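You operate a simulated robot arm through the tools that you are given. There is no shell and no other tool.

Carry out the task below with a simulated two-armed robot. There is one attempt and no reset: what you move stays moved.

TASK
Make the truck safe: isolator off, battery plug out, discharge it, hang the danger tag.
Fine: in that order; hold the yellow button till the voltmeter shows 0 V; tag on the peg; notice tag, fuse cover and yellow key stay untouched.

The check looks at the end state, three seconds after you hand in, the way a careful person would. Anything else that was tipped, shoved, dropped, spilled or broken makes it a failure. A push-on lid holds only when it is set on centred and level and pressed home; a screw cap is set on level and turned clockwise until tight.

THE ROBOT
Two 7-joint arms with two-finger parallel grippers on one trunk that stands fixed in place. Base frame: the origin is at the foot of the trunk, x ahead of it, y to its left, z up. Units: mm, degrees, N and s.
The left shoulder is at [110, 169, 1465], the right one opposite. With the tool pointing down near the work surface each hand reaches from about 100 to 660 mm from the base axis, measured 20 degrees to its own side. Payload 1.57 kg a hand.
The TCP of each hand is the grasp point between the finger pads, 30 mm short of the fingertips. In the tool frame z runs along the fingers and y along their closing line. The gripper opens to 80 mm. The fingers are 17 mm wide and 12 mm thick; the gripper's body (40 by 82 mm) begins 80 mm behind the TCP.
Orientation is that of the tool frame in the base frame, as a unit quaternion [x, y, z, w]. With the fingers straight down and closing along the base's y, the tool's x points along the base's -x, its y along +y and its z along -z.

THE INTERFACE
- The arms move only by the tool servo_tool. It takes "left_targets", "right_targets" or both (then of equal length, played together; a hand with none holds still); each is a list of rows, each a list of 7 numbers: the opening, from 0 (shut) to 1 (fully open), then the shift along the tool's x, y, z in mm, then the turn, a rotation vector about the tool's x, y, z in degrees. In form: [[hand, dx, dy, dz, ax, ay, az], ...]. A call has 1 to 20 rows; each row is the pose to reach, as a shift and turn from the pose commanded when the call began, along the tool's axes at that moment. Rows are played at 5 a second. More than 50 mm and 8.6 degrees between two rows, or a gripper value outside its range, and nothing of the call is played. A pose out of reach is approached as far as the arm can. The call stops where the force on the tool passes 90 N (or 10 N more than at its start, if that is more) or the arm is blocked; 0.2 s more then pass. Each finger travels about 72 mm/s and halts on what it meets, pressing with about 36 N; the grip force reading is that of the motor and also rises with nothing between the fingers. The clock runs only during rows and for 0.2 s after the last one: add rows that repeat a pose to give the fingers time. The reply holds the time, the measured pose of the TCP, the force on the tool along the base axes, the opening and the grip force, in the units named above and with some noise, with the torque about the TCP (base axes, N m) and any sound that the robot's microphone picked up.
- Cameras (640 x 400 px; columns grow to the right, rows downward): "scene" is now at [153.5, -22.2, 1646.2]; the picture's right is [-0.29, -0.96, 0.00], its down [-0.73, 0.22, -0.64] and it looks along [0.62, -0.18, -0.77] (base axes); focal length 348 px, centre (320, 200). "left" rides on the left gripper at [72, 7, -122] in its tool frame; the picture's right is [-0.09, 1.00, 0.00], its down [-0.84, -0.08, -0.54] and it looks along [-0.54, -0.05, 0.84] (tool axes); focal length 238 px, centre (320, 200). "right" rides on the right gripper at [72, -7, -122] in its tool frame; the picture's right is [0.09, 1.00, 0.00], its down [-0.84, 0.08, -0.54] and it looks along [-0.54, 0.05, 0.84] (tool axes); focal length 238 px, centre (320, 200). There is no depth. A picture from a camera that has moved, and an enlarged one, comes with that camera's place and axes in the base frame and with its lens.
- get_image(camera): a new picture of that camera. The clock stands still meanwhile.
- raise_lower(by): slides the trunk up (or, below 0, down) by that many mm; the arms and the scene camera ride with it, the base frame stays. It gives what a move gives, with no picture.
- pan_tilt(pan, tilt): turns the head with the scene camera to pan (to the left, within 86 degrees either way) and tilt (down, from -29 to 69), counted from straight ahead of the robot. It gives what a move gives.
- zoom(camera, box): a new picture of the part [left, top, right, bottom] of that camera's present view, enlarged. The clock stands still meanwhile.
- sign_off(): hands the job in; it is judged then, once.

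Nothing tells you positions but the pictures and the camera data. Unless the task says otherwise, let go and move clear before handing in.

The tools are called after "Emit:" as name(argument=value, ...) on one line, values as JSON. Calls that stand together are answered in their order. servo_tool: Moves the arms, as the interface text tells. Its arguments: {"type":"object","properties":{"left_targets":{"type":"array","items":{"type":"array","items":{"type":"number"}}},"right_targets":{"type":"array","items":{"type":"array","items":{"type":"number"}}}},"required":[]} The other tools are called the same way: raise_lower (by) moves the trunk up or down; pan_tilt (pan, tilt) turns the head that bears the scene camera; get_image (camera) takes a picture; zoom (camera, box) takes an enlarged picture of a part of a camera's view; sign_off () hands the job in.

At the start:

```text
time_s: 0.0
left_position: [710.8, 30.7, 1143.5]
left_orientation: [0.001, 1.0, 0.0, 0.001]
left_ft_force: [0.9, 0.1, 0.6]
left_torque: [-0.01, 0.0, -0.04]
left_finger_gap: 80.0
left_grasp_force: 0.1
right_position: [377.7, -437.5, 956.4]
right_orientation: [0.0, 1.0, 0.0, 0.0]
right_ft_force: [0.3, -0.3, 0.6]
right_torque: [0.0, 0.01, 0.0]
right_finger_gap: 79.8
right_grasp_force: 0.1
trunk travel left (down, up): [-779.0, 111.0]
head pan, tilt (commanded): [-16.6, 50.1]
```

scene: 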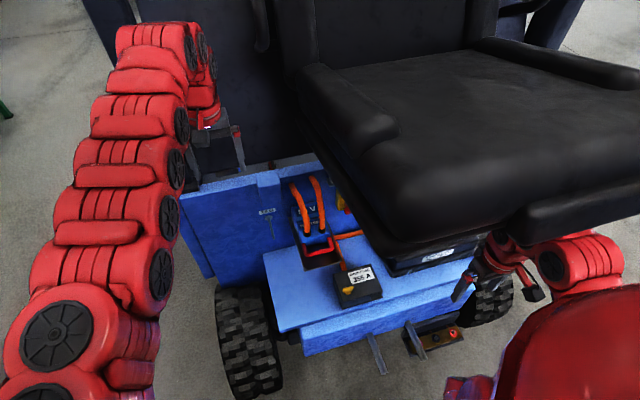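
right: 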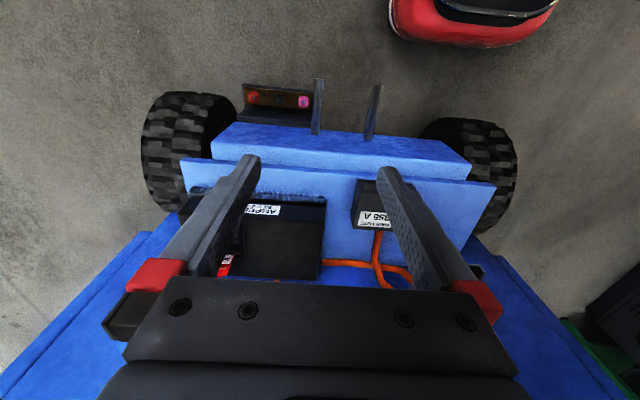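
left: 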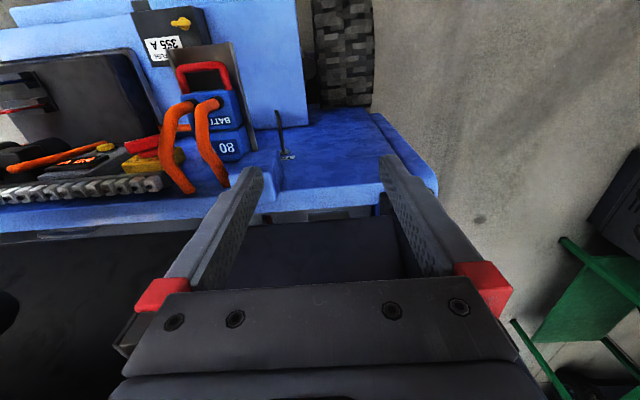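

I see a blue truck with a seat, a battery plug with orange cables, a fuse cover and more parts under the seat. I'll look closer before moving anything.

Emit:
zoom(camera="scene", box=[240, 160, 400, 320])

Emit:
zoom(camera="left", box=[0, 0, 320, 200])

Emit:
zoom(camera="right", box=[160, 60, 480, 300])

Emit:
zoom(camera="scene", box=[340, 220, 560, 390])

```text
2.50 times, centred on (320, 240) of scene
camera zoom: at [153.5, -22.2, 1646.2], right [-0.29, -0.96, 0.0], down [-0.73, 0.22, -0.64], along [0.62, -0.18, -0.77], focal length 870 px, centre (320, 100)
```

zoom: 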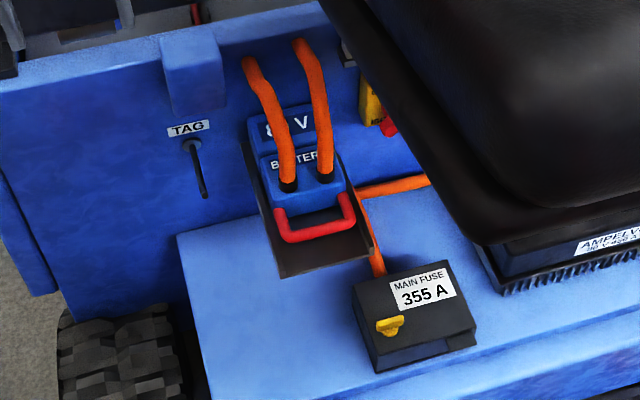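

```text
2.00 times, centred on (160, 100) of left
camera zoom: at [638.6, 37.3, 1265.5], right [0.09, 1.0, 0.0], down [0.84, -0.08, 0.54], along [0.54, -0.05, -0.84], focal length 477 px, centre (640, 400)
```

zoom: 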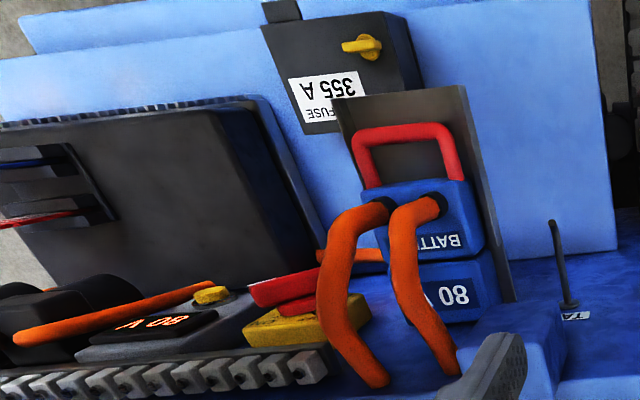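

```text
1.67 times, centred on (320, 180) of right
camera zoom: at [304.6, -445.0, 1078.6], right [-0.09, 1.0, 0.0], down [0.84, 0.08, 0.54], along [0.54, 0.05, -0.84], focal length 397 px, centre (320, 233)
```

zoom: 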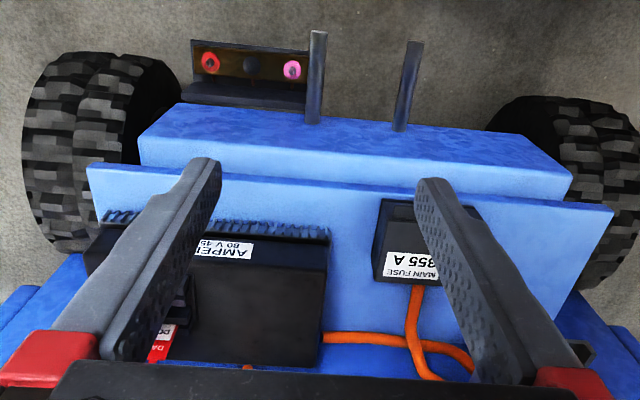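

```text
2.35 times, centred on (450, 305) of scene
camera zoom: at [153.5, -22.2, 1646.2], right [-0.29, -0.96, 0.0], down [-0.73, 0.22, -0.64], along [0.62, -0.18, -0.77], focal length 819 px, centre (14, -47)
```

zoom: 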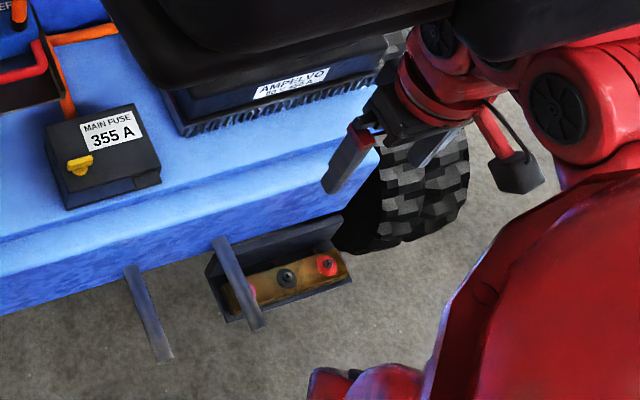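

I can make out the yellow isolator box with red handle, the "80 V" meter with a yellow button, and a red "DA…" tag by the controller. I'll zoom in more to tell them apart.

Emit:
zoom(camera="left", box=[0, 80, 200, 205])

Emit:
zoom(camera="left", box=[140, 40, 300, 200])

Emit:
zoom(camera="right", box=[180, 180, 300, 280])

Emit:
zoom(camera="scene", box=[100, 80, 340, 230])

```text
3.20 times, centred on (100, 142) of left
camera zoom: at [638.6, 37.3, 1265.5], right [0.09, 1.0, 0.0], down [0.84, -0.08, 0.54], along [0.54, -0.05, -0.84], focal length 763 px, centre (1024, 384)
```

zoom: 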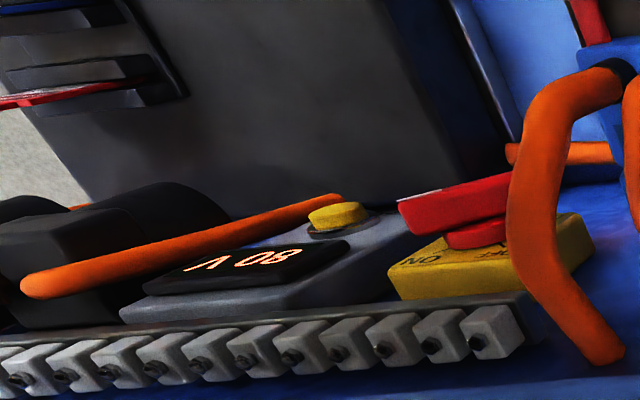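

```text
2.50 times, centred on (220, 120) of left
camera zoom: at [638.6, 37.3, 1265.5], right [0.09, 1.0, 0.0], down [0.84, -0.08, 0.54], along [0.54, -0.05, -0.84], focal length 596 px, centre (570, 400)
```

zoom: 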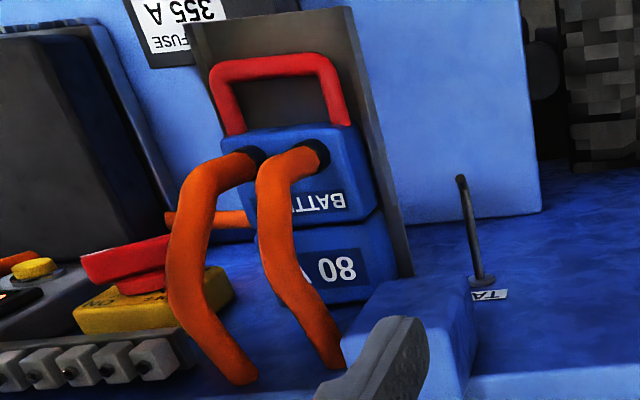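

```text
4.00 times, centred on (240, 230) of right
camera zoom: at [304.6, -445.0, 1078.6], right [-0.09, 1.0, 0.0], down [0.84, 0.08, 0.54], along [0.54, 0.05, -0.84], focal length 953 px, centre (640, 80)
```

zoom: 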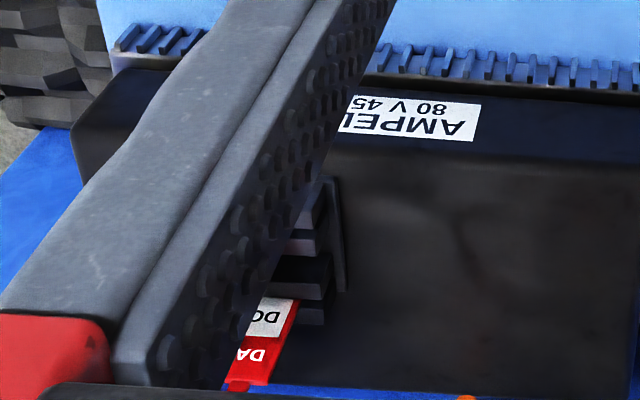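

```text
2.67 times, centred on (220, 155) of scene
camera zoom: at [153.5, -22.2, 1646.2], right [-0.29, -0.96, 0.0], down [-0.73, 0.22, -0.64], along [0.62, -0.18, -0.77], focal length 928 px, centre (587, 320)
```

zoom: 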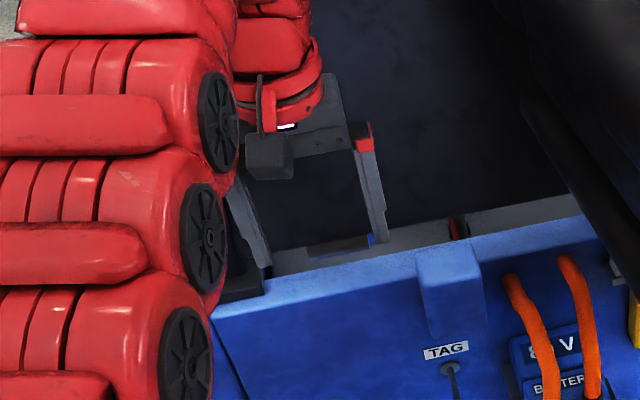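

The peg, plug and switches sit on or around a blue wall at about x≈816, with the plug handle near [648,-167,800]. I'll look round with the head to understand the seat and clearances.

Emit:
pan_tilt(pan=-40, tilt=40)

Emit:
get_image(camera="scene")

Emit:
pan_tilt(pan=-20, tilt=25)

Emit:
get_image(camera="scene")

Emit:
pan_tilt(pan=-20, tilt=65)

Emit:
get_image(camera="scene")

```text
time_s: 0.9
left_position: [709.9, 29.8, 1143.1]
left_orientation: [0.0, 1.0, -0.001, 0.0]
left_ft_force: [-0.2, -0.4, 0.4]
left_torque: [-0.01, -0.02, 0.03]
left_finger_gap: 79.9
left_grasp_force: 0.1
right_position: [377.1, -438.7, 956.8]
right_orientation: [-0.001, 1.0, 0.0, -0.001]
right_ft_force: [0.3, 0.3, -0.2]
right_torque: [0.02, -0.01, 0.02]
right_finger_gap: 80.0
right_grasp_force: 0.0
trunk travel left (down, up): [-779.0, 111.0]
head pan, tilt (commanded): [-40.0, 40.0]
```

```text
taken
camera scene: at [145.0, -54.7, 1660.4], right [-0.64, -0.77, 0.0], down [-0.49, 0.41, -0.77], along [0.59, -0.49, -0.64], focal length 348 px, centre (320, 200)
```

scene: 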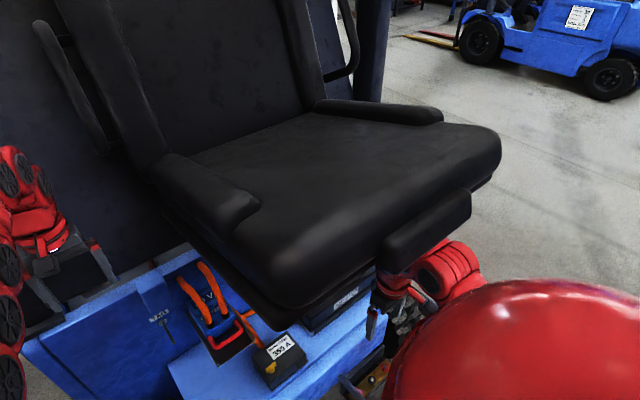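

```text
time_s: 1.7
left_position: [710.7, 30.7, 1143.6]
left_orientation: [0.0, 1.0, 0.0, 0.001]
left_ft_force: [0.1, -0.4, -0.4]
left_torque: [0.04, 0.02, 0.0]
left_finger_gap: 79.9
left_grasp_force: 0.2
right_position: [377.6, -439.6, 956.7]
right_orientation: [0.0, 1.0, 0.0, -0.001]
right_ft_force: [-0.4, 0.4, -0.6]
right_torque: [-0.01, 0.01, -0.02]
right_finger_gap: 79.7
right_grasp_force: 0.0
trunk travel left (down, up): [-779.0, 111.0]
head pan, tilt (commanded): [-20.0, 25.0]
```

```text
taken
camera scene: at [166.3, -31.9, 1683.7], right [-0.34, -0.94, 0.0], down [-0.4, 0.15, -0.91], along [0.85, -0.31, -0.42], focal length 348 px, centre (320, 200)
```

scene: 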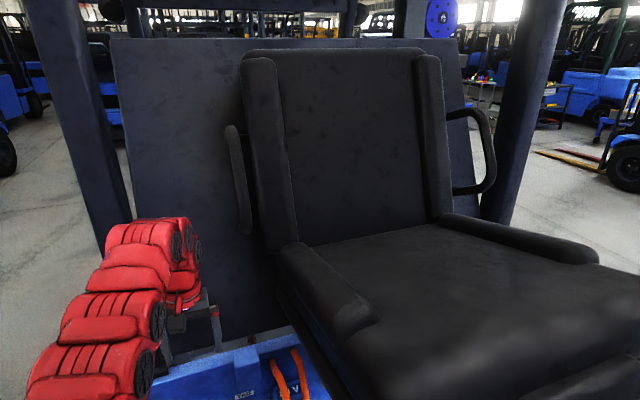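

```text
time_s: 2.8
left_position: [710.9, 30.0, 1143.8]
left_orientation: [0.001, 1.0, 0.0, -0.001]
left_ft_force: [-0.4, -0.6, 0.0]
left_torque: [0.01, 0.03, 0.0]
left_finger_gap: 80.2
left_grasp_force: 0.1
right_position: [377.5, -437.9, 955.7]
right_orientation: [-0.001, 1.0, 0.0, -0.001]
right_ft_force: [0.2, -0.4, 0.3]
right_torque: [0.01, 0.01, -0.04]
right_finger_gap: 80.2
right_grasp_force: 0.1
trunk travel left (down, up): [-779.0, 111.0]
head pan, tilt (commanded): [-20.0, 65.0]
```

```text
taken
camera scene: at [136.9, -21.0, 1628.2], right [-0.34, -0.94, 0.0], down [-0.85, 0.31, -0.42], along [0.4, -0.14, -0.91], focal length 348 px, centre (320, 200)
```

scene: 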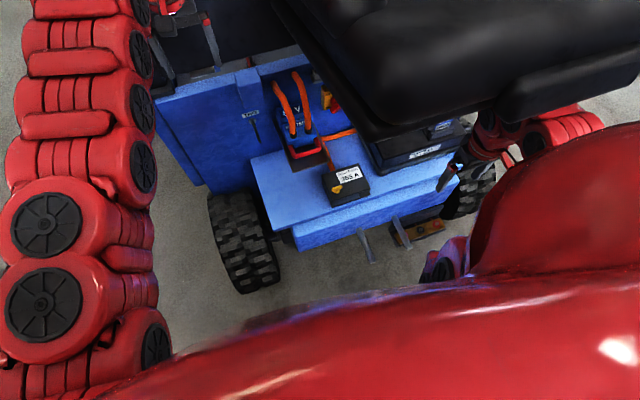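

The seat overhangs the work area, so the hands must work beneath it; the rack with the danger tag is around [687,-598,752]. I'll draw the left hand back and pitch both hands forward slightly to get better camera views.

Emit:
servo_tool(left_targets=[[1, 45, 0, 0, 0, 0, 0], [1, 90, 0, 0, 0, 0, 0], [1, 135, 0, 0, 0, -7, 0], [1, 180, 0, 0, 0, -14, 0], [1, 210, 0, 0, 0, -20, 0]], right_targets=[[1, 0, 0, 0, 0, -6, 0], [1, 0, 0, 0, 0, -12, 0], [1, 0, 0, 0, 0, -18, 0], [1, 0, 0, 0, 0, -24, 0], [1, 0, 0, 0, 0, -30, 0]])

Emit:
get_image(camera="right")

Emit:
get_image(camera="left")

Emit:
get_image(camera="scene")

```text
time_s: 4.0
left_position: [651.9, -29.8, 1185.2]
left_orientation: [0.089, 0.989, -0.007, 0.117]
left_ft_force: [-0.9, -0.7, 0.3]
left_torque: [0.09, 0.0, -0.02]
left_finger_gap: 80.1
left_grasp_force: 0.1
left hand out of reach, approached as far as the arm can: row 3, 4, 5
right_position: [376.8, -438.9, 955.8]
right_orientation: [0.0, 0.966, 0.002, 0.26]
right_ft_force: [0.3, 0.0, -0.6]
right_torque: [0.03, 0.04, 0.01]
right_finger_gap: 80.2
right_grasp_force: 0.2
trunk travel left (down, up): [-779.0, 111.0]
head pan, tilt (commanded): [-20.0, 65.0]
```

```text
taken
camera right: at [252.7, -446.8, 1024.9], right [-0.08, 1.0, -0.04], down [0.45, 0.07, 0.89], along [0.89, 0.05, -0.46], focal length 238 px, centre (320, 200)
```

right: 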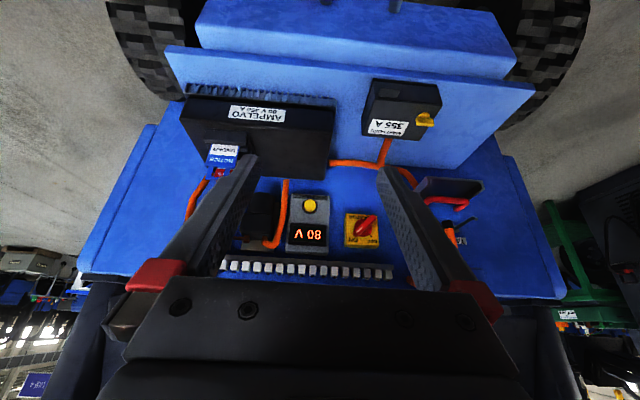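

```text
taken
camera left: at [555.3, -5.8, 1287.9], right [0.26, 0.96, 0.03], down [0.66, -0.2, 0.72], along [0.7, -0.17, -0.69], focal length 238 px, centre (320, 200)
```

left: 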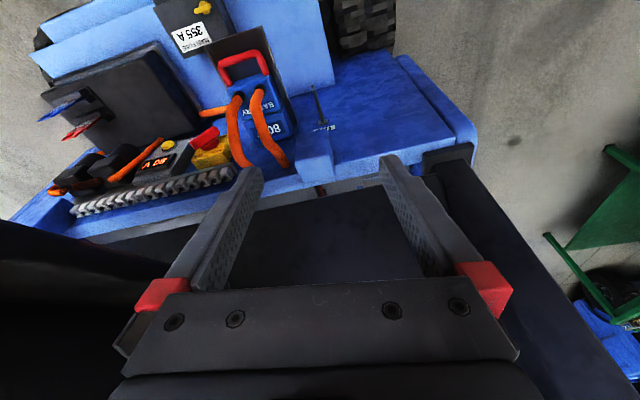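

```text
taken
camera scene: at [135.5, -24.8, 1628.3], right [-0.34, -0.94, 0.0], down [-0.85, 0.31, -0.42], along [0.4, -0.14, -0.91], focal length 348 px, centre (320, 200)
```

scene: 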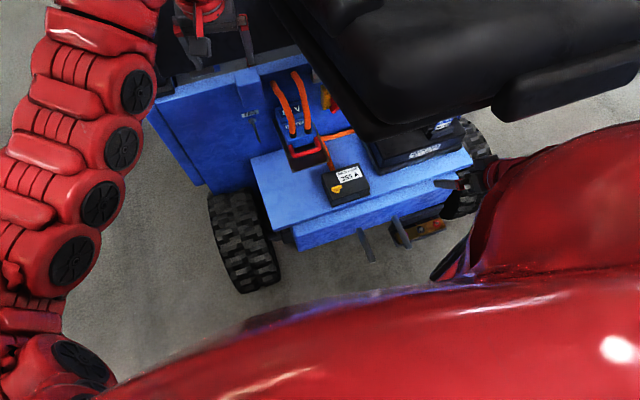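

Now the right hand sees the whole working wall: voltmeter 80 V, yellow button, isolator with red handle, tag rack with NOTICE and DANGER tags. I'll zoom in for details.

Emit:
zoom(camera="right", box=[270, 170, 410, 280])

Emit:
zoom(camera="right", box=[170, 90, 310, 190])

Emit:
zoom(camera="right", box=[340, 70, 500, 250])

Emit:
zoom(camera="left", box=[40, 40, 200, 220])

Emit:
zoom(camera="left", box=[190, 20, 350, 180])

```text
3.64 times, centred on (340, 225) of right
camera zoom: at [252.7, -446.8, 1024.9], right [-0.08, 1.0, -0.04], down [0.45, 0.07, 0.89], along [0.89, 0.05, -0.46], focal length 867 px, centre (247, 109)
```

zoom: 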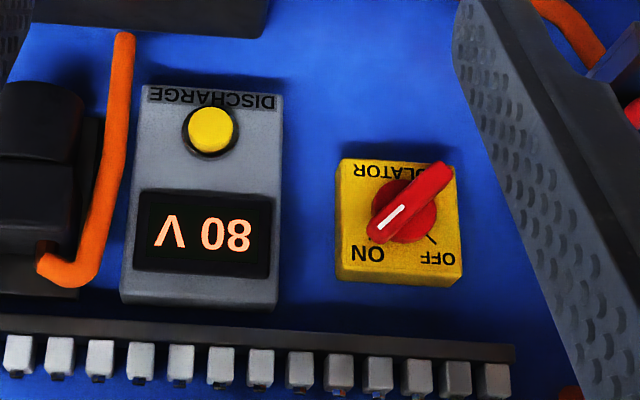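

```text
4.00 times, centred on (240, 140) of right
camera zoom: at [252.7, -446.8, 1024.9], right [-0.08, 1.0, -0.04], down [0.45, 0.07, 0.89], along [0.89, 0.05, -0.46], focal length 953 px, centre (640, 440)
```

zoom: 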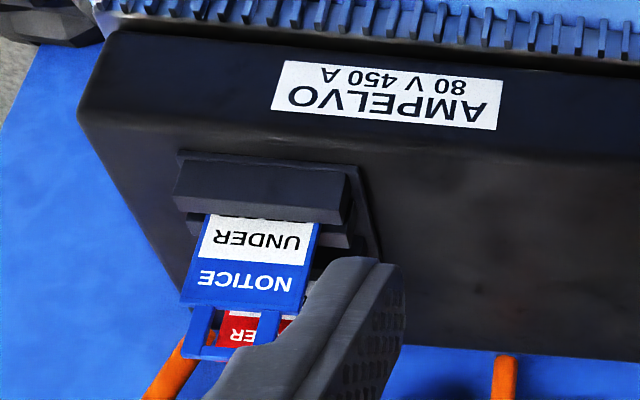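

```text
2.22 times, centred on (420, 160) of right
camera zoom: at [252.7, -446.8, 1024.9], right [-0.08, 1.0, -0.04], down [0.45, 0.07, 0.89], along [0.89, 0.05, -0.46], focal length 530 px, centre (98, 289)
```

zoom: 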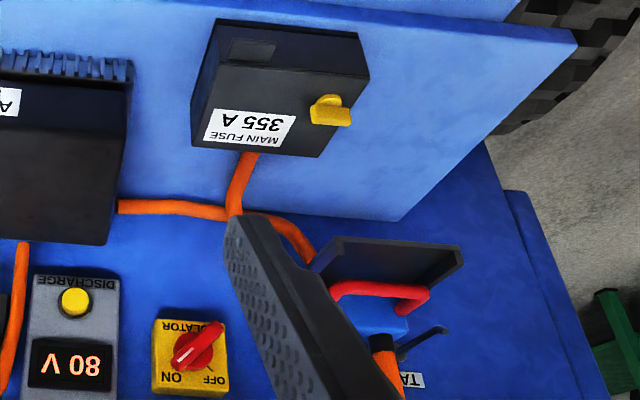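

```text
2.22 times, centred on (120, 130) of left
camera zoom: at [555.3, -5.8, 1287.9], right [0.26, 0.96, 0.03], down [0.66, -0.2, 0.72], along [0.7, -0.17, -0.69], focal length 530 px, centre (764, 356)
```

zoom: 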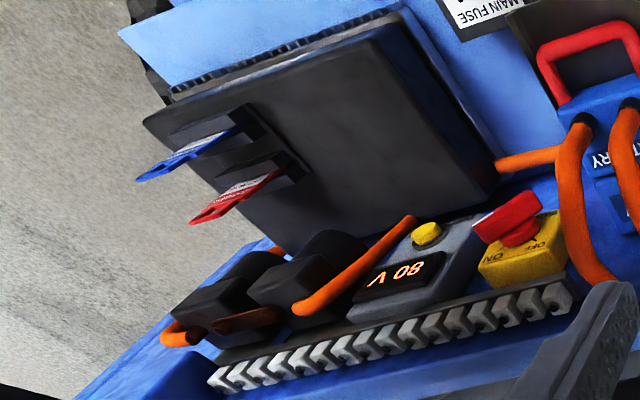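

```text
2.50 times, centred on (270, 100) of left
camera zoom: at [555.3, -5.8, 1287.9], right [0.26, 0.96, 0.03], down [0.66, -0.2, 0.72], along [0.7, -0.17, -0.69], focal length 596 px, centre (445, 450)
```

zoom: 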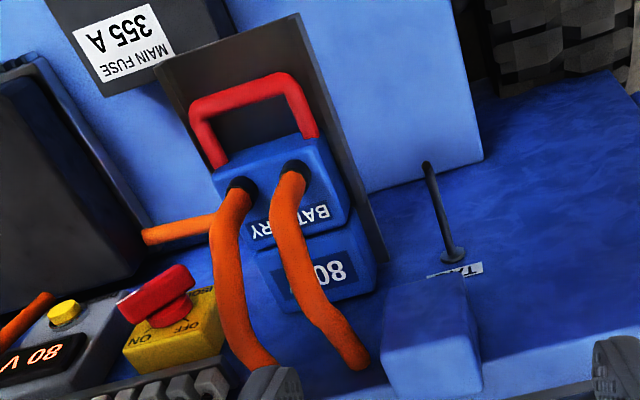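

The isolator's red handle points to ON (upper right from the robot's view) and OFF is upper left, so it needs a 90° counter-clockwise turn. I'll bring the right hand closer beneath the seat, pitching it forward, for accurate triangulation.

Emit:
servo_tool(right_targets=[[1, -15, 20, 25, 0, -6, 0], [1, -31, 39, 50, 0, -12, 0], [1, -46, 58, 75, 0, -18, 0], [1, -61, 78, 100, 0, -25, 0]])

Emit:
get_image(camera="right")

Emit:
pan_tilt(pan=-40, tilt=45)

Emit:
get_image(camera="scene")

```text
time_s: 5.0
left_position: [651.7, -26.8, 1185.6]
left_orientation: [0.09, 0.989, -0.007, 0.117]
left_ft_force: [-0.4, -0.3, -1.2]
left_torque: [-0.04, -0.02, 0.03]
left_finger_gap: 80.1
left_grasp_force: 0.0
right_position: [482.0, -359.5, 898.9]
right_orientation: [-0.001, 0.887, 0.001, 0.461]
right_ft_force: [-0.7, 0.0, -0.4]
right_torque: [0.0, 0.02, -0.02]
right_finger_gap: 80.1
right_grasp_force: 0.1
trunk travel left (down, up): [-779.0, 111.0]
head pan, tilt (commanded): [-20.0, 65.0]
```

```text
taken
camera right: at [338.5, -365.9, 911.2], right [-0.05, 1.0, -0.08], down [0.04, 0.08, 1.0], along [1.0, 0.05, -0.04], focal length 238 px, centre (320, 200)
```

right: 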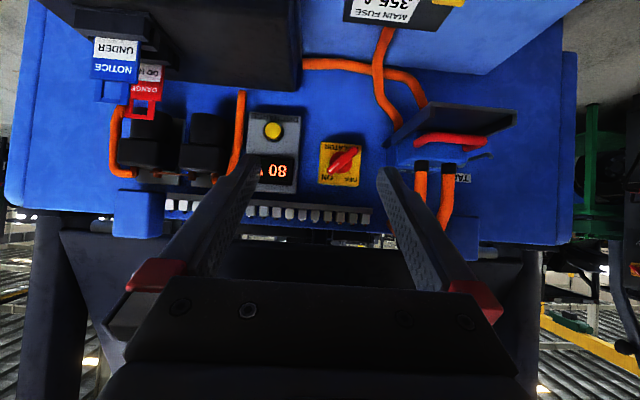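

```text
time_s: 5.8
left_position: [652.7, -28.3, 1185.2]
left_orientation: [0.09, 0.989, -0.007, 0.117]
left_ft_force: [-0.2, -0.7, -0.1]
left_torque: [0.01, 0.03, 0.01]
left_finger_gap: 79.9
left_grasp_force: 0.1
right_position: [481.5, -360.3, 900.0]
right_orientation: [0.0, 0.888, 0.0, 0.46]
right_ft_force: [0.0, -0.1, -0.5]
right_torque: [-0.01, 0.01, -0.03]
right_finger_gap: 79.7
right_grasp_force: 0.1
trunk travel left (down, up): [-779.0, 111.0]
head pan, tilt (commanded): [-40.0, 45.0]
```

```text
taken
camera scene: at [142.0, -52.3, 1653.1], right [-0.64, -0.77, 0.0], down [-0.54, 0.45, -0.71], along [0.54, -0.45, -0.71], focal length 348 px, centre (320, 200)
```

scene: 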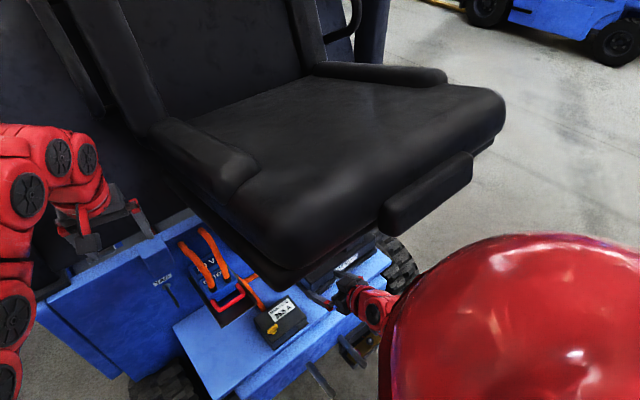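

I now have a near-frontal view of the wall. Zooming in on the pieces for measurement.

Emit:
zoom(camera="right", box=[230, 90, 390, 220])

Emit:
zoom(camera="right", box=[60, 0, 220, 130])

Emit:
zoom(camera="right", box=[370, 90, 530, 220])

```text
3.08 times, centred on (310, 155) of right
camera zoom: at [338.4, -366.7, 911.9], right [-0.05, 1.0, -0.08], down [0.04, 0.08, 1.0], along [1.0, 0.05, -0.04], focal length 733 px, centre (351, 338)
```

zoom: 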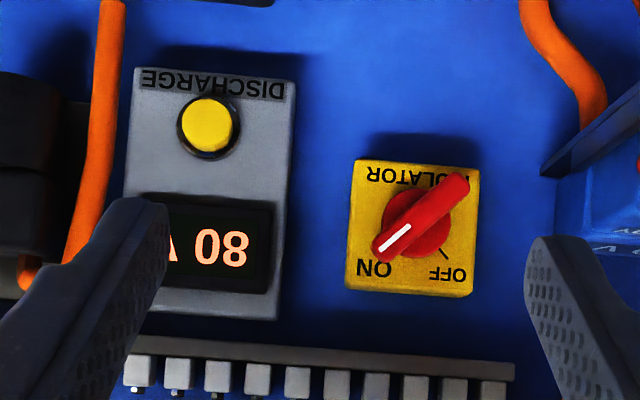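

```text
3.08 times, centred on (140, 65) of right
camera zoom: at [338.4, -366.7, 911.9], right [-0.05, 1.0, -0.08], down [0.04, 0.08, 1.0], along [1.0, 0.05, -0.04], focal length 733 px, centre (874, 615)
```

zoom: 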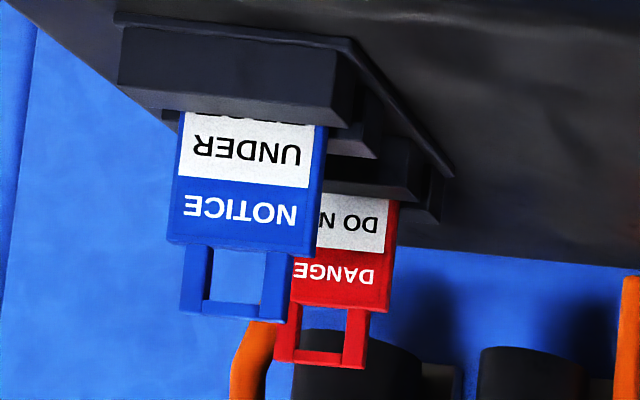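

```text
3.08 times, centred on (450, 155) of right
camera zoom: at [338.4, -366.7, 911.9], right [-0.05, 1.0, -0.08], down [0.04, 0.08, 1.0], along [1.0, 0.05, -0.04], focal length 733 px, centre (-80, 338)
```

zoom: 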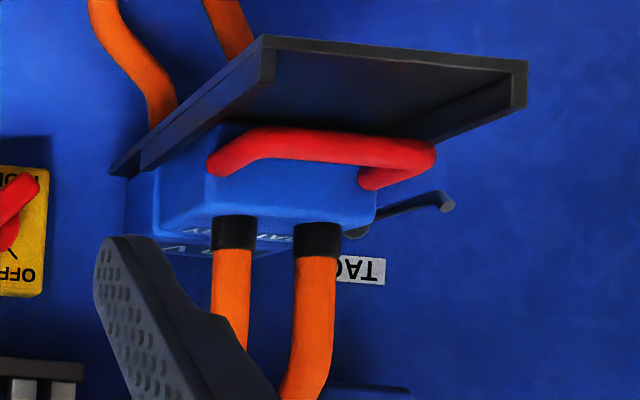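

Key positions so far: isolator handle ≈[768,-310,818], button ≈[785,-441,769], danger tag top ≈[687,-615,804], plug handle ≈[648,-167,800], peg tip ≈[733,-54,800]. To gain reach I'll retreat the right hand, put the left back to a reachable viewing pose, then lower the trunk.

Emit:
servo_tool(left_targets=[[1, -33.3, 8.2, 5.5, 0, 3.3, 0], [1, -66.6, 16.4, 11, 0, 6.6, 0], [1, -99.9, 24.6, 16.5, 0, 10, 0], [1, -133, 33, 22, 0, 13.3, 0], [1, -166, 41, 27.7, 0, 16.6, 0], [1, -199.7, 49, 33.3, 0, 20, 0]], right_targets=[[1, 4.6, -3.3, -15.3, 0, 1.7, 0], [1, 9.2, -6.6, -30.6, 0, 3.3, 0], [1, 13.8, -10, -45.9, 0, 5, 0], [1, 18.4, -13.3, -61.1, 0, 6.7, 0], [1, 23, -16.6, -76.4, 0, 8.3, 0], [1, 27.6, -20, -91.7, 0, 10, 0]])

Emit:
get_image(camera="scene")

Emit:
get_image(camera="left")

```text
time_s: 7.2
left_position: [673.8, 34.2, 1213.1]
left_orientation: [0.089, 0.995, 0.007, -0.034]
left_ft_force: [0.5, -2.1, 0.5]
left_torque: [0.14, -0.06, 0.0]
left_finger_gap: 79.9
left_grasp_force: 0.1
left hand out of reach, approached as far as the arm can: row 3, 4, 5, 6
right_position: [389.3, -381.1, 929.8]
right_orientation: [-0.001, 0.924, 0.002, 0.382]
right_ft_force: [0.3, 0.0, 0.5]
right_torque: [0.02, -0.01, 0.02]
right_finger_gap: 80.0
right_grasp_force: 0.0
trunk travel left (down, up): [-779.0, 111.0]
head pan, tilt (commanded): [-40.0, 45.0]
```

```text
taken
camera scene: at [140.3, -55.9, 1653.2], right [-0.64, -0.77, 0.0], down [-0.54, 0.46, -0.71], along [0.54, -0.45, -0.71], focal length 348 px, centre (320, 200)
```

scene: 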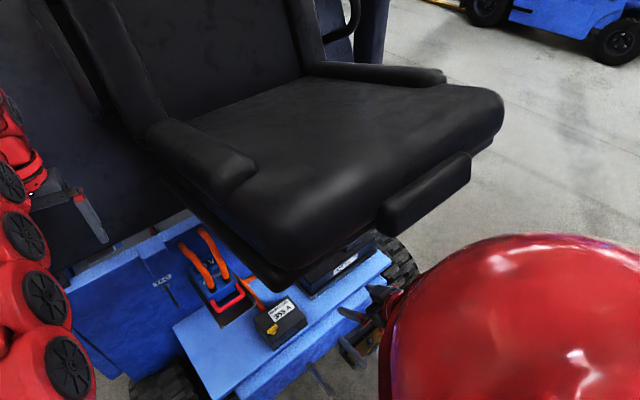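

```text
taken
camera left: at [611.7, 50.3, 1339.1], right [0.27, 0.96, 0.0], down [0.84, -0.23, 0.48], along [0.47, -0.13, -0.88], focal length 238 px, centre (320, 200)
```

left: 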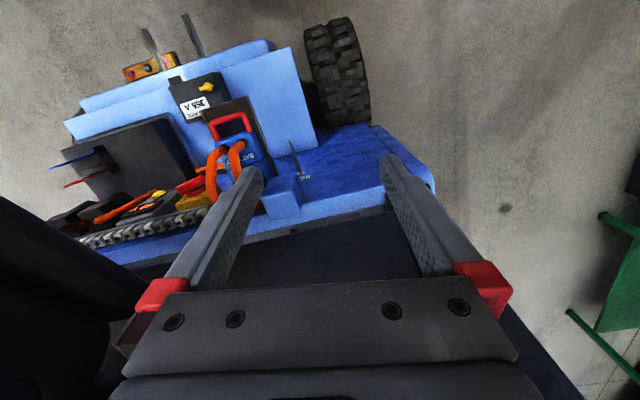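

The right hand is clear and the left hand hovers left of the seat. Lowering the trunk in two steps, checking after the first.

Emit:
raise_lower(by=-150)

Emit:
get_image(camera="right")

Emit:
get_image(camera="left")

Emit:
get_image(camera="scene")

```text
time_s: 8.9
left_position: [675.2, 34.8, 1062.4]
left_orientation: [0.089, 0.995, 0.005, -0.034]
left_ft_force: [-0.8, -0.1, -0.2]
left_torque: [0.0, 0.0, 0.01]
left_finger_gap: 79.9
left_grasp_force: 0.0
right_position: [388.9, -380.3, 780.4]
right_orientation: [0.0, 0.924, 0.0, 0.382]
right_ft_force: [0.6, 0.2, 0.6]
right_torque: [0.03, 0.0, 0.02]
right_finger_gap: 80.1
right_grasp_force: 0.1
trunk travel left (down, up): [-629.0, 261.0]
head pan, tilt (commanded): [-40.0, 45.0]
```

```text
taken
camera right: at [250.9, -386.8, 815.9], right [-0.07, 1.0, -0.07], down [0.21, 0.08, 0.97], along [0.98, 0.05, -0.21], focal length 238 px, centre (320, 200)
```

right: 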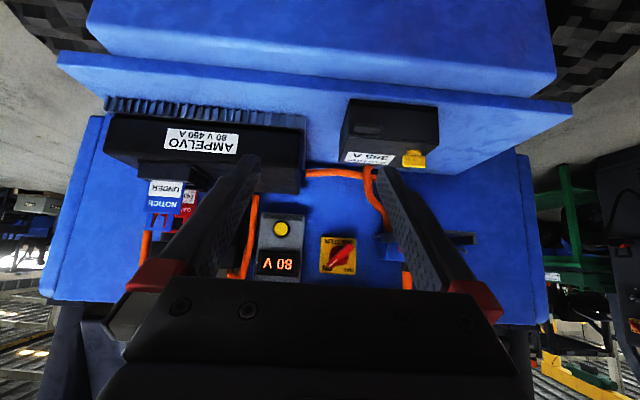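

```text
taken
camera left: at [613.2, 52.3, 1188.6], right [0.27, 0.96, 0.0], down [0.84, -0.23, 0.48], along [0.47, -0.13, -0.88], focal length 238 px, centre (320, 200)
```

left: 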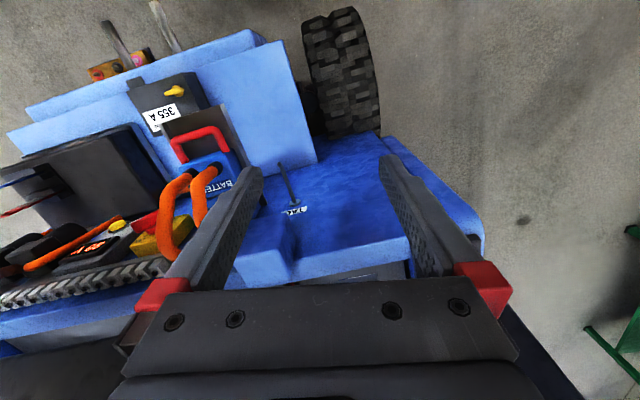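

```text
taken
camera scene: at [141.9, -52.3, 1503.3], right [-0.64, -0.77, 0.0], down [-0.54, 0.45, -0.71], along [0.54, -0.45, -0.71], focal length 348 px, centre (320, 200)
```

scene: 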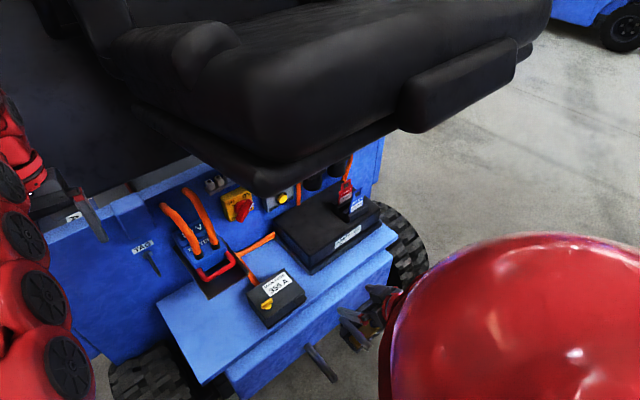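

The scene camera now sees under the seat. I'll raise the right hand 100 mm and lower the trunk another 150 mm.

Emit:
servo_tool(right_targets=[[1, -28, 0, -28, 0, 0, 0], [1, -56, 0, -56, 0, 0, 0], [1, -80, 0, -80, 0, 0, 0]])

Emit:
raise_lower(by=-150)

Emit:
pan_tilt(pan=-28, tilt=40)

Emit:
get_image(camera="scene")

Emit:
get_image(camera="left")

Emit:
get_image(camera="right")

```text
time_s: 9.8
left_position: [674.9, 34.3, 1061.7]
left_orientation: [0.089, 0.995, 0.005, -0.035]
left_ft_force: [0.0, 0.1, 0.0]
left_torque: [0.0, -0.01, -0.02]
left_finger_gap: 79.8
left_grasp_force: 0.0
right_position: [402.6, -420.0, 877.8]
right_orientation: [-0.001, 0.924, 0.001, 0.382]
right_ft_force: [-0.6, 0.2, -0.3]
right_torque: [-0.04, -0.01, 0.01]
right_finger_gap: 79.9
right_grasp_force: 0.1
right hand out of reach, approached as far as the arm can: row 1, 2, 3
trunk travel left (down, up): [-629.0, 261.0]
head pan, tilt (commanded): [-40.0, 45.0]
```

```text
time_s: 11.5
left_position: [675.0, 35.5, 912.1]
left_orientation: [0.089, 0.995, 0.006, -0.034]
left_ft_force: [-0.1, -0.5, -0.3]
left_torque: [0.02, 0.01, 0.01]
left_finger_gap: 79.8
left_grasp_force: 0.0
right_position: [404.2, -420.3, 728.1]
right_orientation: [0.0, 0.924, 0.001, 0.383]
right_ft_force: [0.0, -1.1, 0.1]
right_torque: [0.0, -0.03, -0.01]
right_finger_gap: 80.1
right_grasp_force: 0.0
trunk travel left (down, up): [-479.0, 411.0]
head pan, tilt (commanded): [-40.0, 45.0]
```

```text
time_s: 12.2
left_position: [675.6, 35.4, 912.8]
left_orientation: [0.089, 0.995, 0.005, -0.034]
left_ft_force: [0.1, 0.3, -0.2]
left_torque: [0.02, -0.02, -0.02]
left_finger_gap: 80.2
left_grasp_force: 0.0
right_position: [404.4, -419.3, 726.8]
right_orientation: [-0.001, 0.924, 0.001, 0.382]
right_ft_force: [0.4, -0.2, 0.4]
right_torque: [-0.04, -0.01, 0.0]
right_finger_gap: 80.0
right_grasp_force: 0.0
trunk travel left (down, up): [-479.0, 411.0]
head pan, tilt (commanded): [-28.0, 40.0]
```

```text
taken
camera scene: at [154.7, -40.2, 1360.4], right [-0.47, -0.88, 0.0], down [-0.57, 0.3, -0.77], along [0.68, -0.36, -0.64], focal length 348 px, centre (320, 200)
```

scene: 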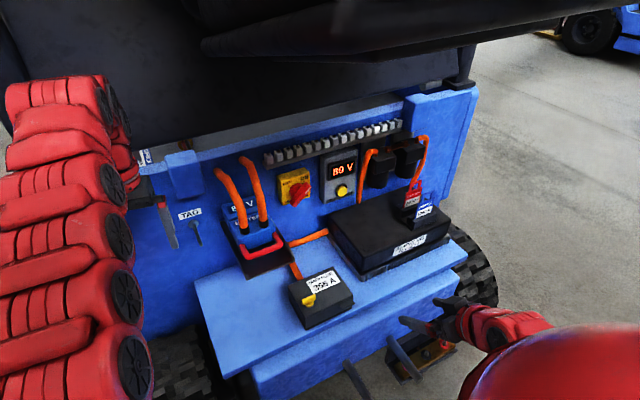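

```text
taken
camera left: at [613.3, 52.1, 1038.5], right [0.27, 0.96, 0.0], down [0.84, -0.23, 0.48], along [0.47, -0.13, -0.88], focal length 238 px, centre (320, 200)
```

left: 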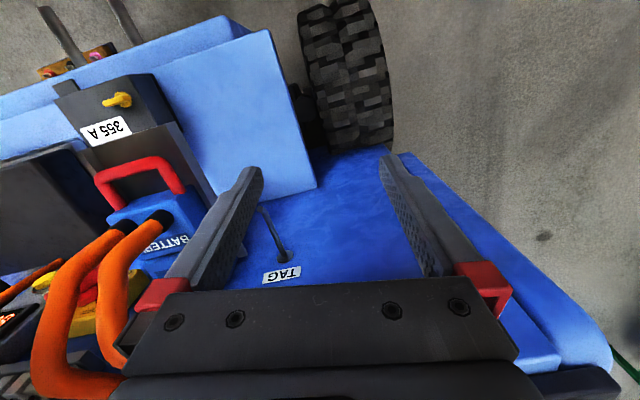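

```text
taken
camera right: at [265.0, -426.5, 763.3], right [-0.07, 1.0, -0.06], down [0.21, 0.08, 0.97], along [0.98, 0.05, -0.21], focal length 238 px, centre (320, 200)
```

right: 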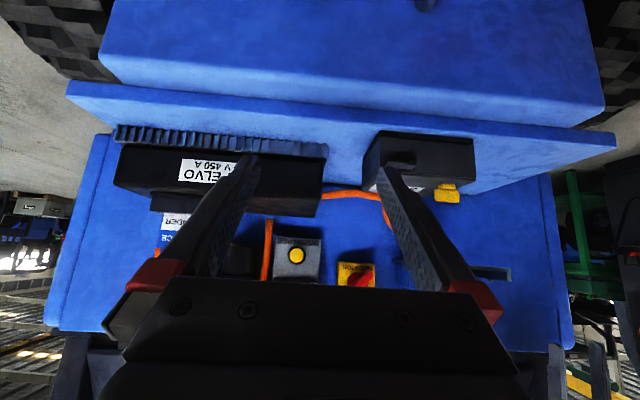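

The scene camera now sees the entire work area including the voltmeter. Zooming in for precise measurement.

Emit:
zoom(camera="scene", box=[250, 120, 410, 220])

Emit:
zoom(camera="scene", box=[160, 140, 320, 290])

Emit:
zoom(camera="scene", box=[320, 120, 480, 270])

```text
4.00 times, centred on (330, 170) of scene
camera zoom: at [154.7, -40.2, 1360.4], right [-0.47, -0.88, 0.0], down [-0.57, 0.3, -0.77], along [0.68, -0.36, -0.64], focal length 1392 px, centre (280, 320)
```

zoom: 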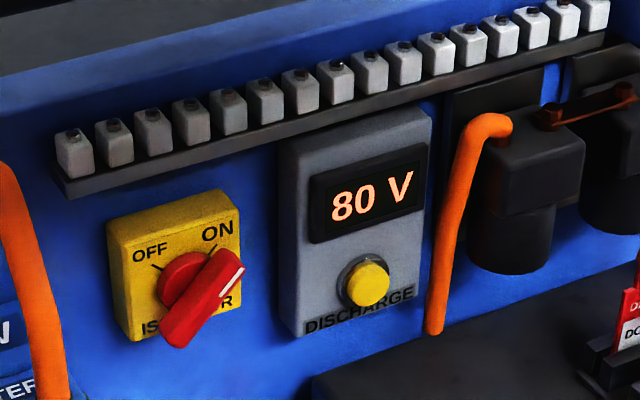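

```text
2.67 times, centred on (240, 215) of scene
camera zoom: at [154.7, -40.2, 1360.4], right [-0.47, -0.88, 0.0], down [-0.57, 0.3, -0.77], along [0.68, -0.36, -0.64], focal length 928 px, centre (533, 160)
```

zoom: 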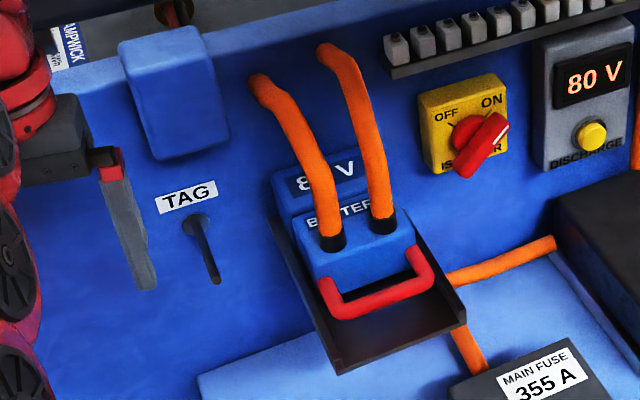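

```text
2.67 times, centred on (400, 195) of scene
camera zoom: at [154.7, -40.2, 1360.4], right [-0.47, -0.88, 0.0], down [-0.57, 0.3, -0.77], along [0.68, -0.36, -0.64], focal length 928 px, centre (107, 213)
```

zoom: 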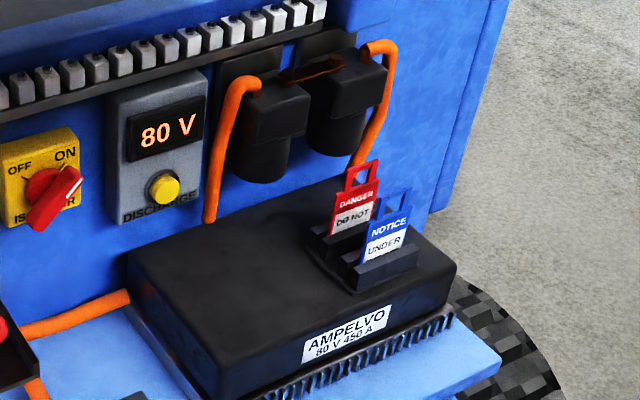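

Refined: isolator handle centre ≈[762,-310,820] (box face x≈789), bar tilted about 45° toward ON. I'll bring the right hand in front of the isolator with the fingers horizontal.

Emit:
servo_tool(right_targets=[[0.7, -37.5, 11.8, 17, 0, -7.5, 0], [0.7, -75, 23.7, 34, 0, -15, 0], [0.7, -112.5, 35.5, 51, 0, -22.5, 0], [0.7, -150, 47.3, 68, 0, -30, 0], [0.7, -187.5, 59, 85, 0, -37.5, 0], [0.7, -224.9, 71, 101.8, 0, -45, 0]])

Emit:
get_image(camera="scene")

Emit:
get_image(camera="right")

```text
time_s: 13.6
left_position: [675.0, 33.5, 911.6]
left_orientation: [0.089, 0.995, 0.006, -0.035]
left_ft_force: [0.3, 0.1, -1.2]
left_torque: [-0.02, -0.02, -0.02]
left_finger_gap: 80.1
left_grasp_force: 0.1
right_position: [635.4, -348.2, 813.9]
right_orientation: [0.0, 0.707, 0.0, 0.707]
right_ft_force: [0.7, -0.6, 0.4]
right_torque: [0.01, 0.0, -0.01]
right_finger_gap: 55.9
right_grasp_force: 0.1
trunk travel left (down, up): [-479.0, 411.0]
head pan, tilt (commanded): [-28.0, 40.0]
```

```text
taken
camera scene: at [155.5, -40.2, 1360.4], right [-0.47, -0.88, 0.0], down [-0.57, 0.3, -0.77], along [0.68, -0.36, -0.64], focal length 348 px, centre (320, 200)
```

scene: 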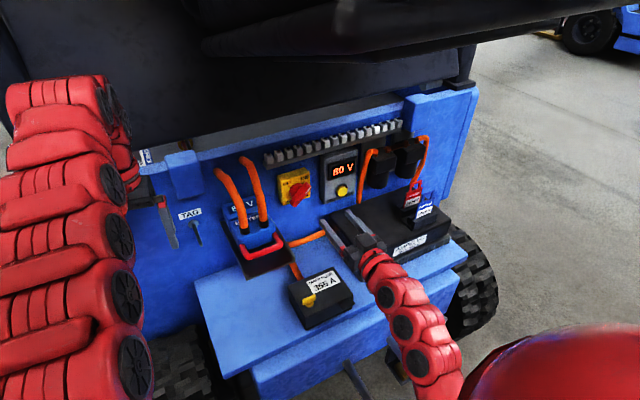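

```text
taken
camera right: at [512.5, -354.9, 742.0], right [0.0, 1.0, -0.09], down [-0.54, 0.08, 0.84], along [0.84, 0.05, 0.54], focal length 238 px, centre (320, 200)
```

right: 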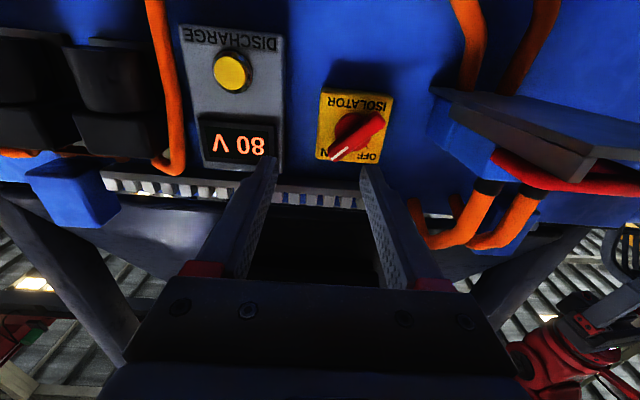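

The commanded pose snaps to the reached pose after an out-of-reach move; now the hand is horizontal at [635,-348,814]. I'll align with the handle axis and roll 45°.

Emit:
servo_tool(right_targets=[[0.7, -1, 7, 8, 0, 0, 7.5], [0.7, -2, 14, 16, 0, 0, 15], [0.7, -3, 20, 24, 0, 0, 22.5], [0.7, -4, 26, 31, 0, 0, 30], [0.7, -5, 32, 38, 0, 0, 37.5], [0.7, -6, 38, 45, 0, 0, 45], [0.7, -6, 38, 45, 0, 0, 45]])

Emit:
zoom(camera="scene", box=[250, 130, 410, 230])

Emit:
get_image(camera="right")

```text
time_s: 15.2
left_position: [674.1, 35.2, 911.7]
left_orientation: [0.088, 0.995, 0.006, -0.035]
left_ft_force: [0.0, 0.0, -0.2]
left_torque: [0.0, -0.01, -0.03]
left_finger_gap: 80.1
left_grasp_force: 0.1
right_position: [679.3, -310.9, 820.9]
right_orientation: [0.271, 0.653, 0.272, 0.653]
right_ft_force: [0.0, 0.2, -0.6]
right_torque: [0.01, 0.01, 0.01]
right_finger_gap: 56.2
right_grasp_force: 0.0
trunk travel left (down, up): [-479.0, 411.0]
head pan, tilt (commanded): [-28.0, 40.0]
```

```text
4.00 times, centred on (330, 180) of scene
camera zoom: at [154.8, -40.2, 1360.5], right [-0.47, -0.88, 0.0], down [-0.57, 0.3, -0.77], along [0.68, -0.36, -0.64], focal length 1392 px, centre (280, 280)
```

zoom: 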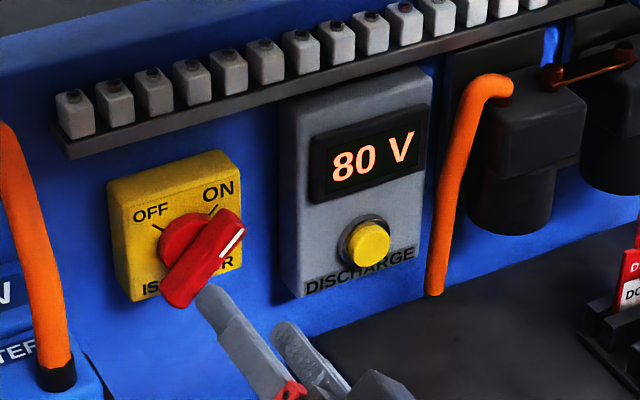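

```text
taken
camera right: at [555.9, -264.4, 765.2], right [0.0, 0.77, 0.64], down [-0.54, -0.54, 0.65], along [0.84, -0.35, 0.42], focal length 238 px, centre (320, 200)
```

right: 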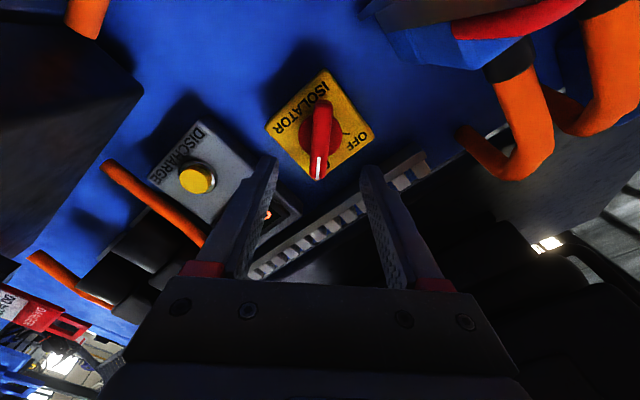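

Well aligned. I'll zoom with the wrist camera to fine-tune the axis before closing in.

Emit:
zoom(camera="right", box=[250, 60, 390, 200])

```text
2.86 times, centred on (320, 130) of right
camera zoom: at [555.9, -264.4, 765.2], right [0.0, 0.77, 0.64], down [-0.54, -0.54, 0.65], along [0.84, -0.35, 0.42], focal length 681 px, centre (320, 400)
```

zoom: 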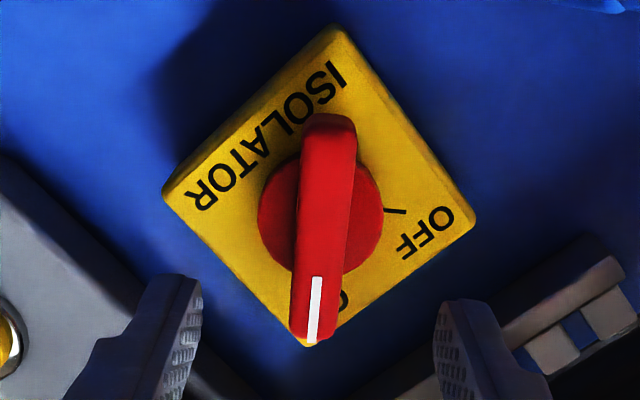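

The bar is exactly along the tool x-axis; offset is ~3 mm. Advancing so the fingertips straddle the bar, then closing loosely.

Emit:
servo_tool(right_targets=[[0.6, 3, 0, 25, 0, 0, 0], [0.6, 3, 0, 48, 0, 0, 0], [0.6, 3, 0, 62, 0, 0, 0], [0.6, 3, 0, 72, 0, 0, 0], [0.6, 3, 0, 72, 0, 0, 0]])

Emit:
zoom(camera="right", box=[240, 60, 400, 200])

Emit:
zoom(camera="scene", box=[250, 130, 410, 230])

```text
time_s: 16.4
left_position: [675.2, 34.7, 911.8]
left_orientation: [0.088, 0.996, 0.005, -0.034]
left_ft_force: [-0.1, 0.8, 0.0]
left_torque: [-0.01, -0.03, 0.0]
left_finger_gap: 80.0
left_grasp_force: 0.1
right_position: [751.6, -308.0, 818.3]
right_orientation: [0.271, 0.653, 0.272, 0.653]
right_ft_force: [-1.0, 0.0, -0.8]
right_torque: [-0.04, -0.02, -0.01]
right_finger_gap: 47.7
right_grasp_force: 0.0
trunk travel left (down, up): [-479.0, 411.0]
head pan, tilt (commanded): [-28.0, 40.0]
```

```text
2.86 times, centred on (320, 130) of right
camera zoom: at [628.3, -261.6, 763.2], right [0.0, 0.77, 0.64], down [-0.54, -0.54, 0.65], along [0.84, -0.35, 0.42], focal length 681 px, centre (320, 400)
```

zoom: 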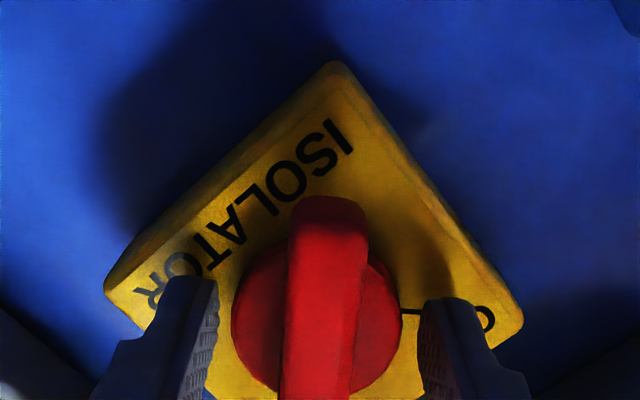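

```text
4.00 times, centred on (330, 180) of scene
camera zoom: at [154.8, -40.1, 1360.5], right [-0.47, -0.88, 0.0], down [-0.57, 0.3, -0.77], along [0.68, -0.36, -0.64], focal length 1392 px, centre (280, 280)
```

zoom: 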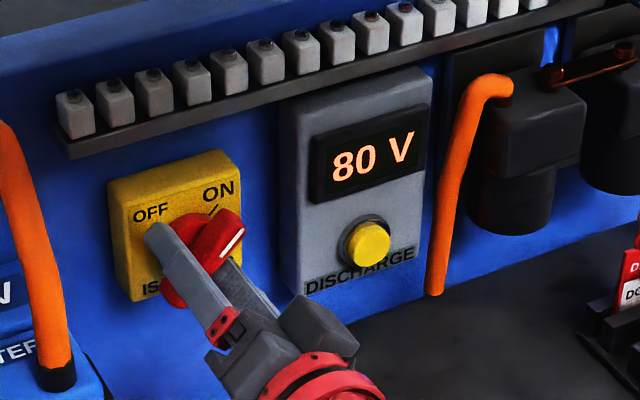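

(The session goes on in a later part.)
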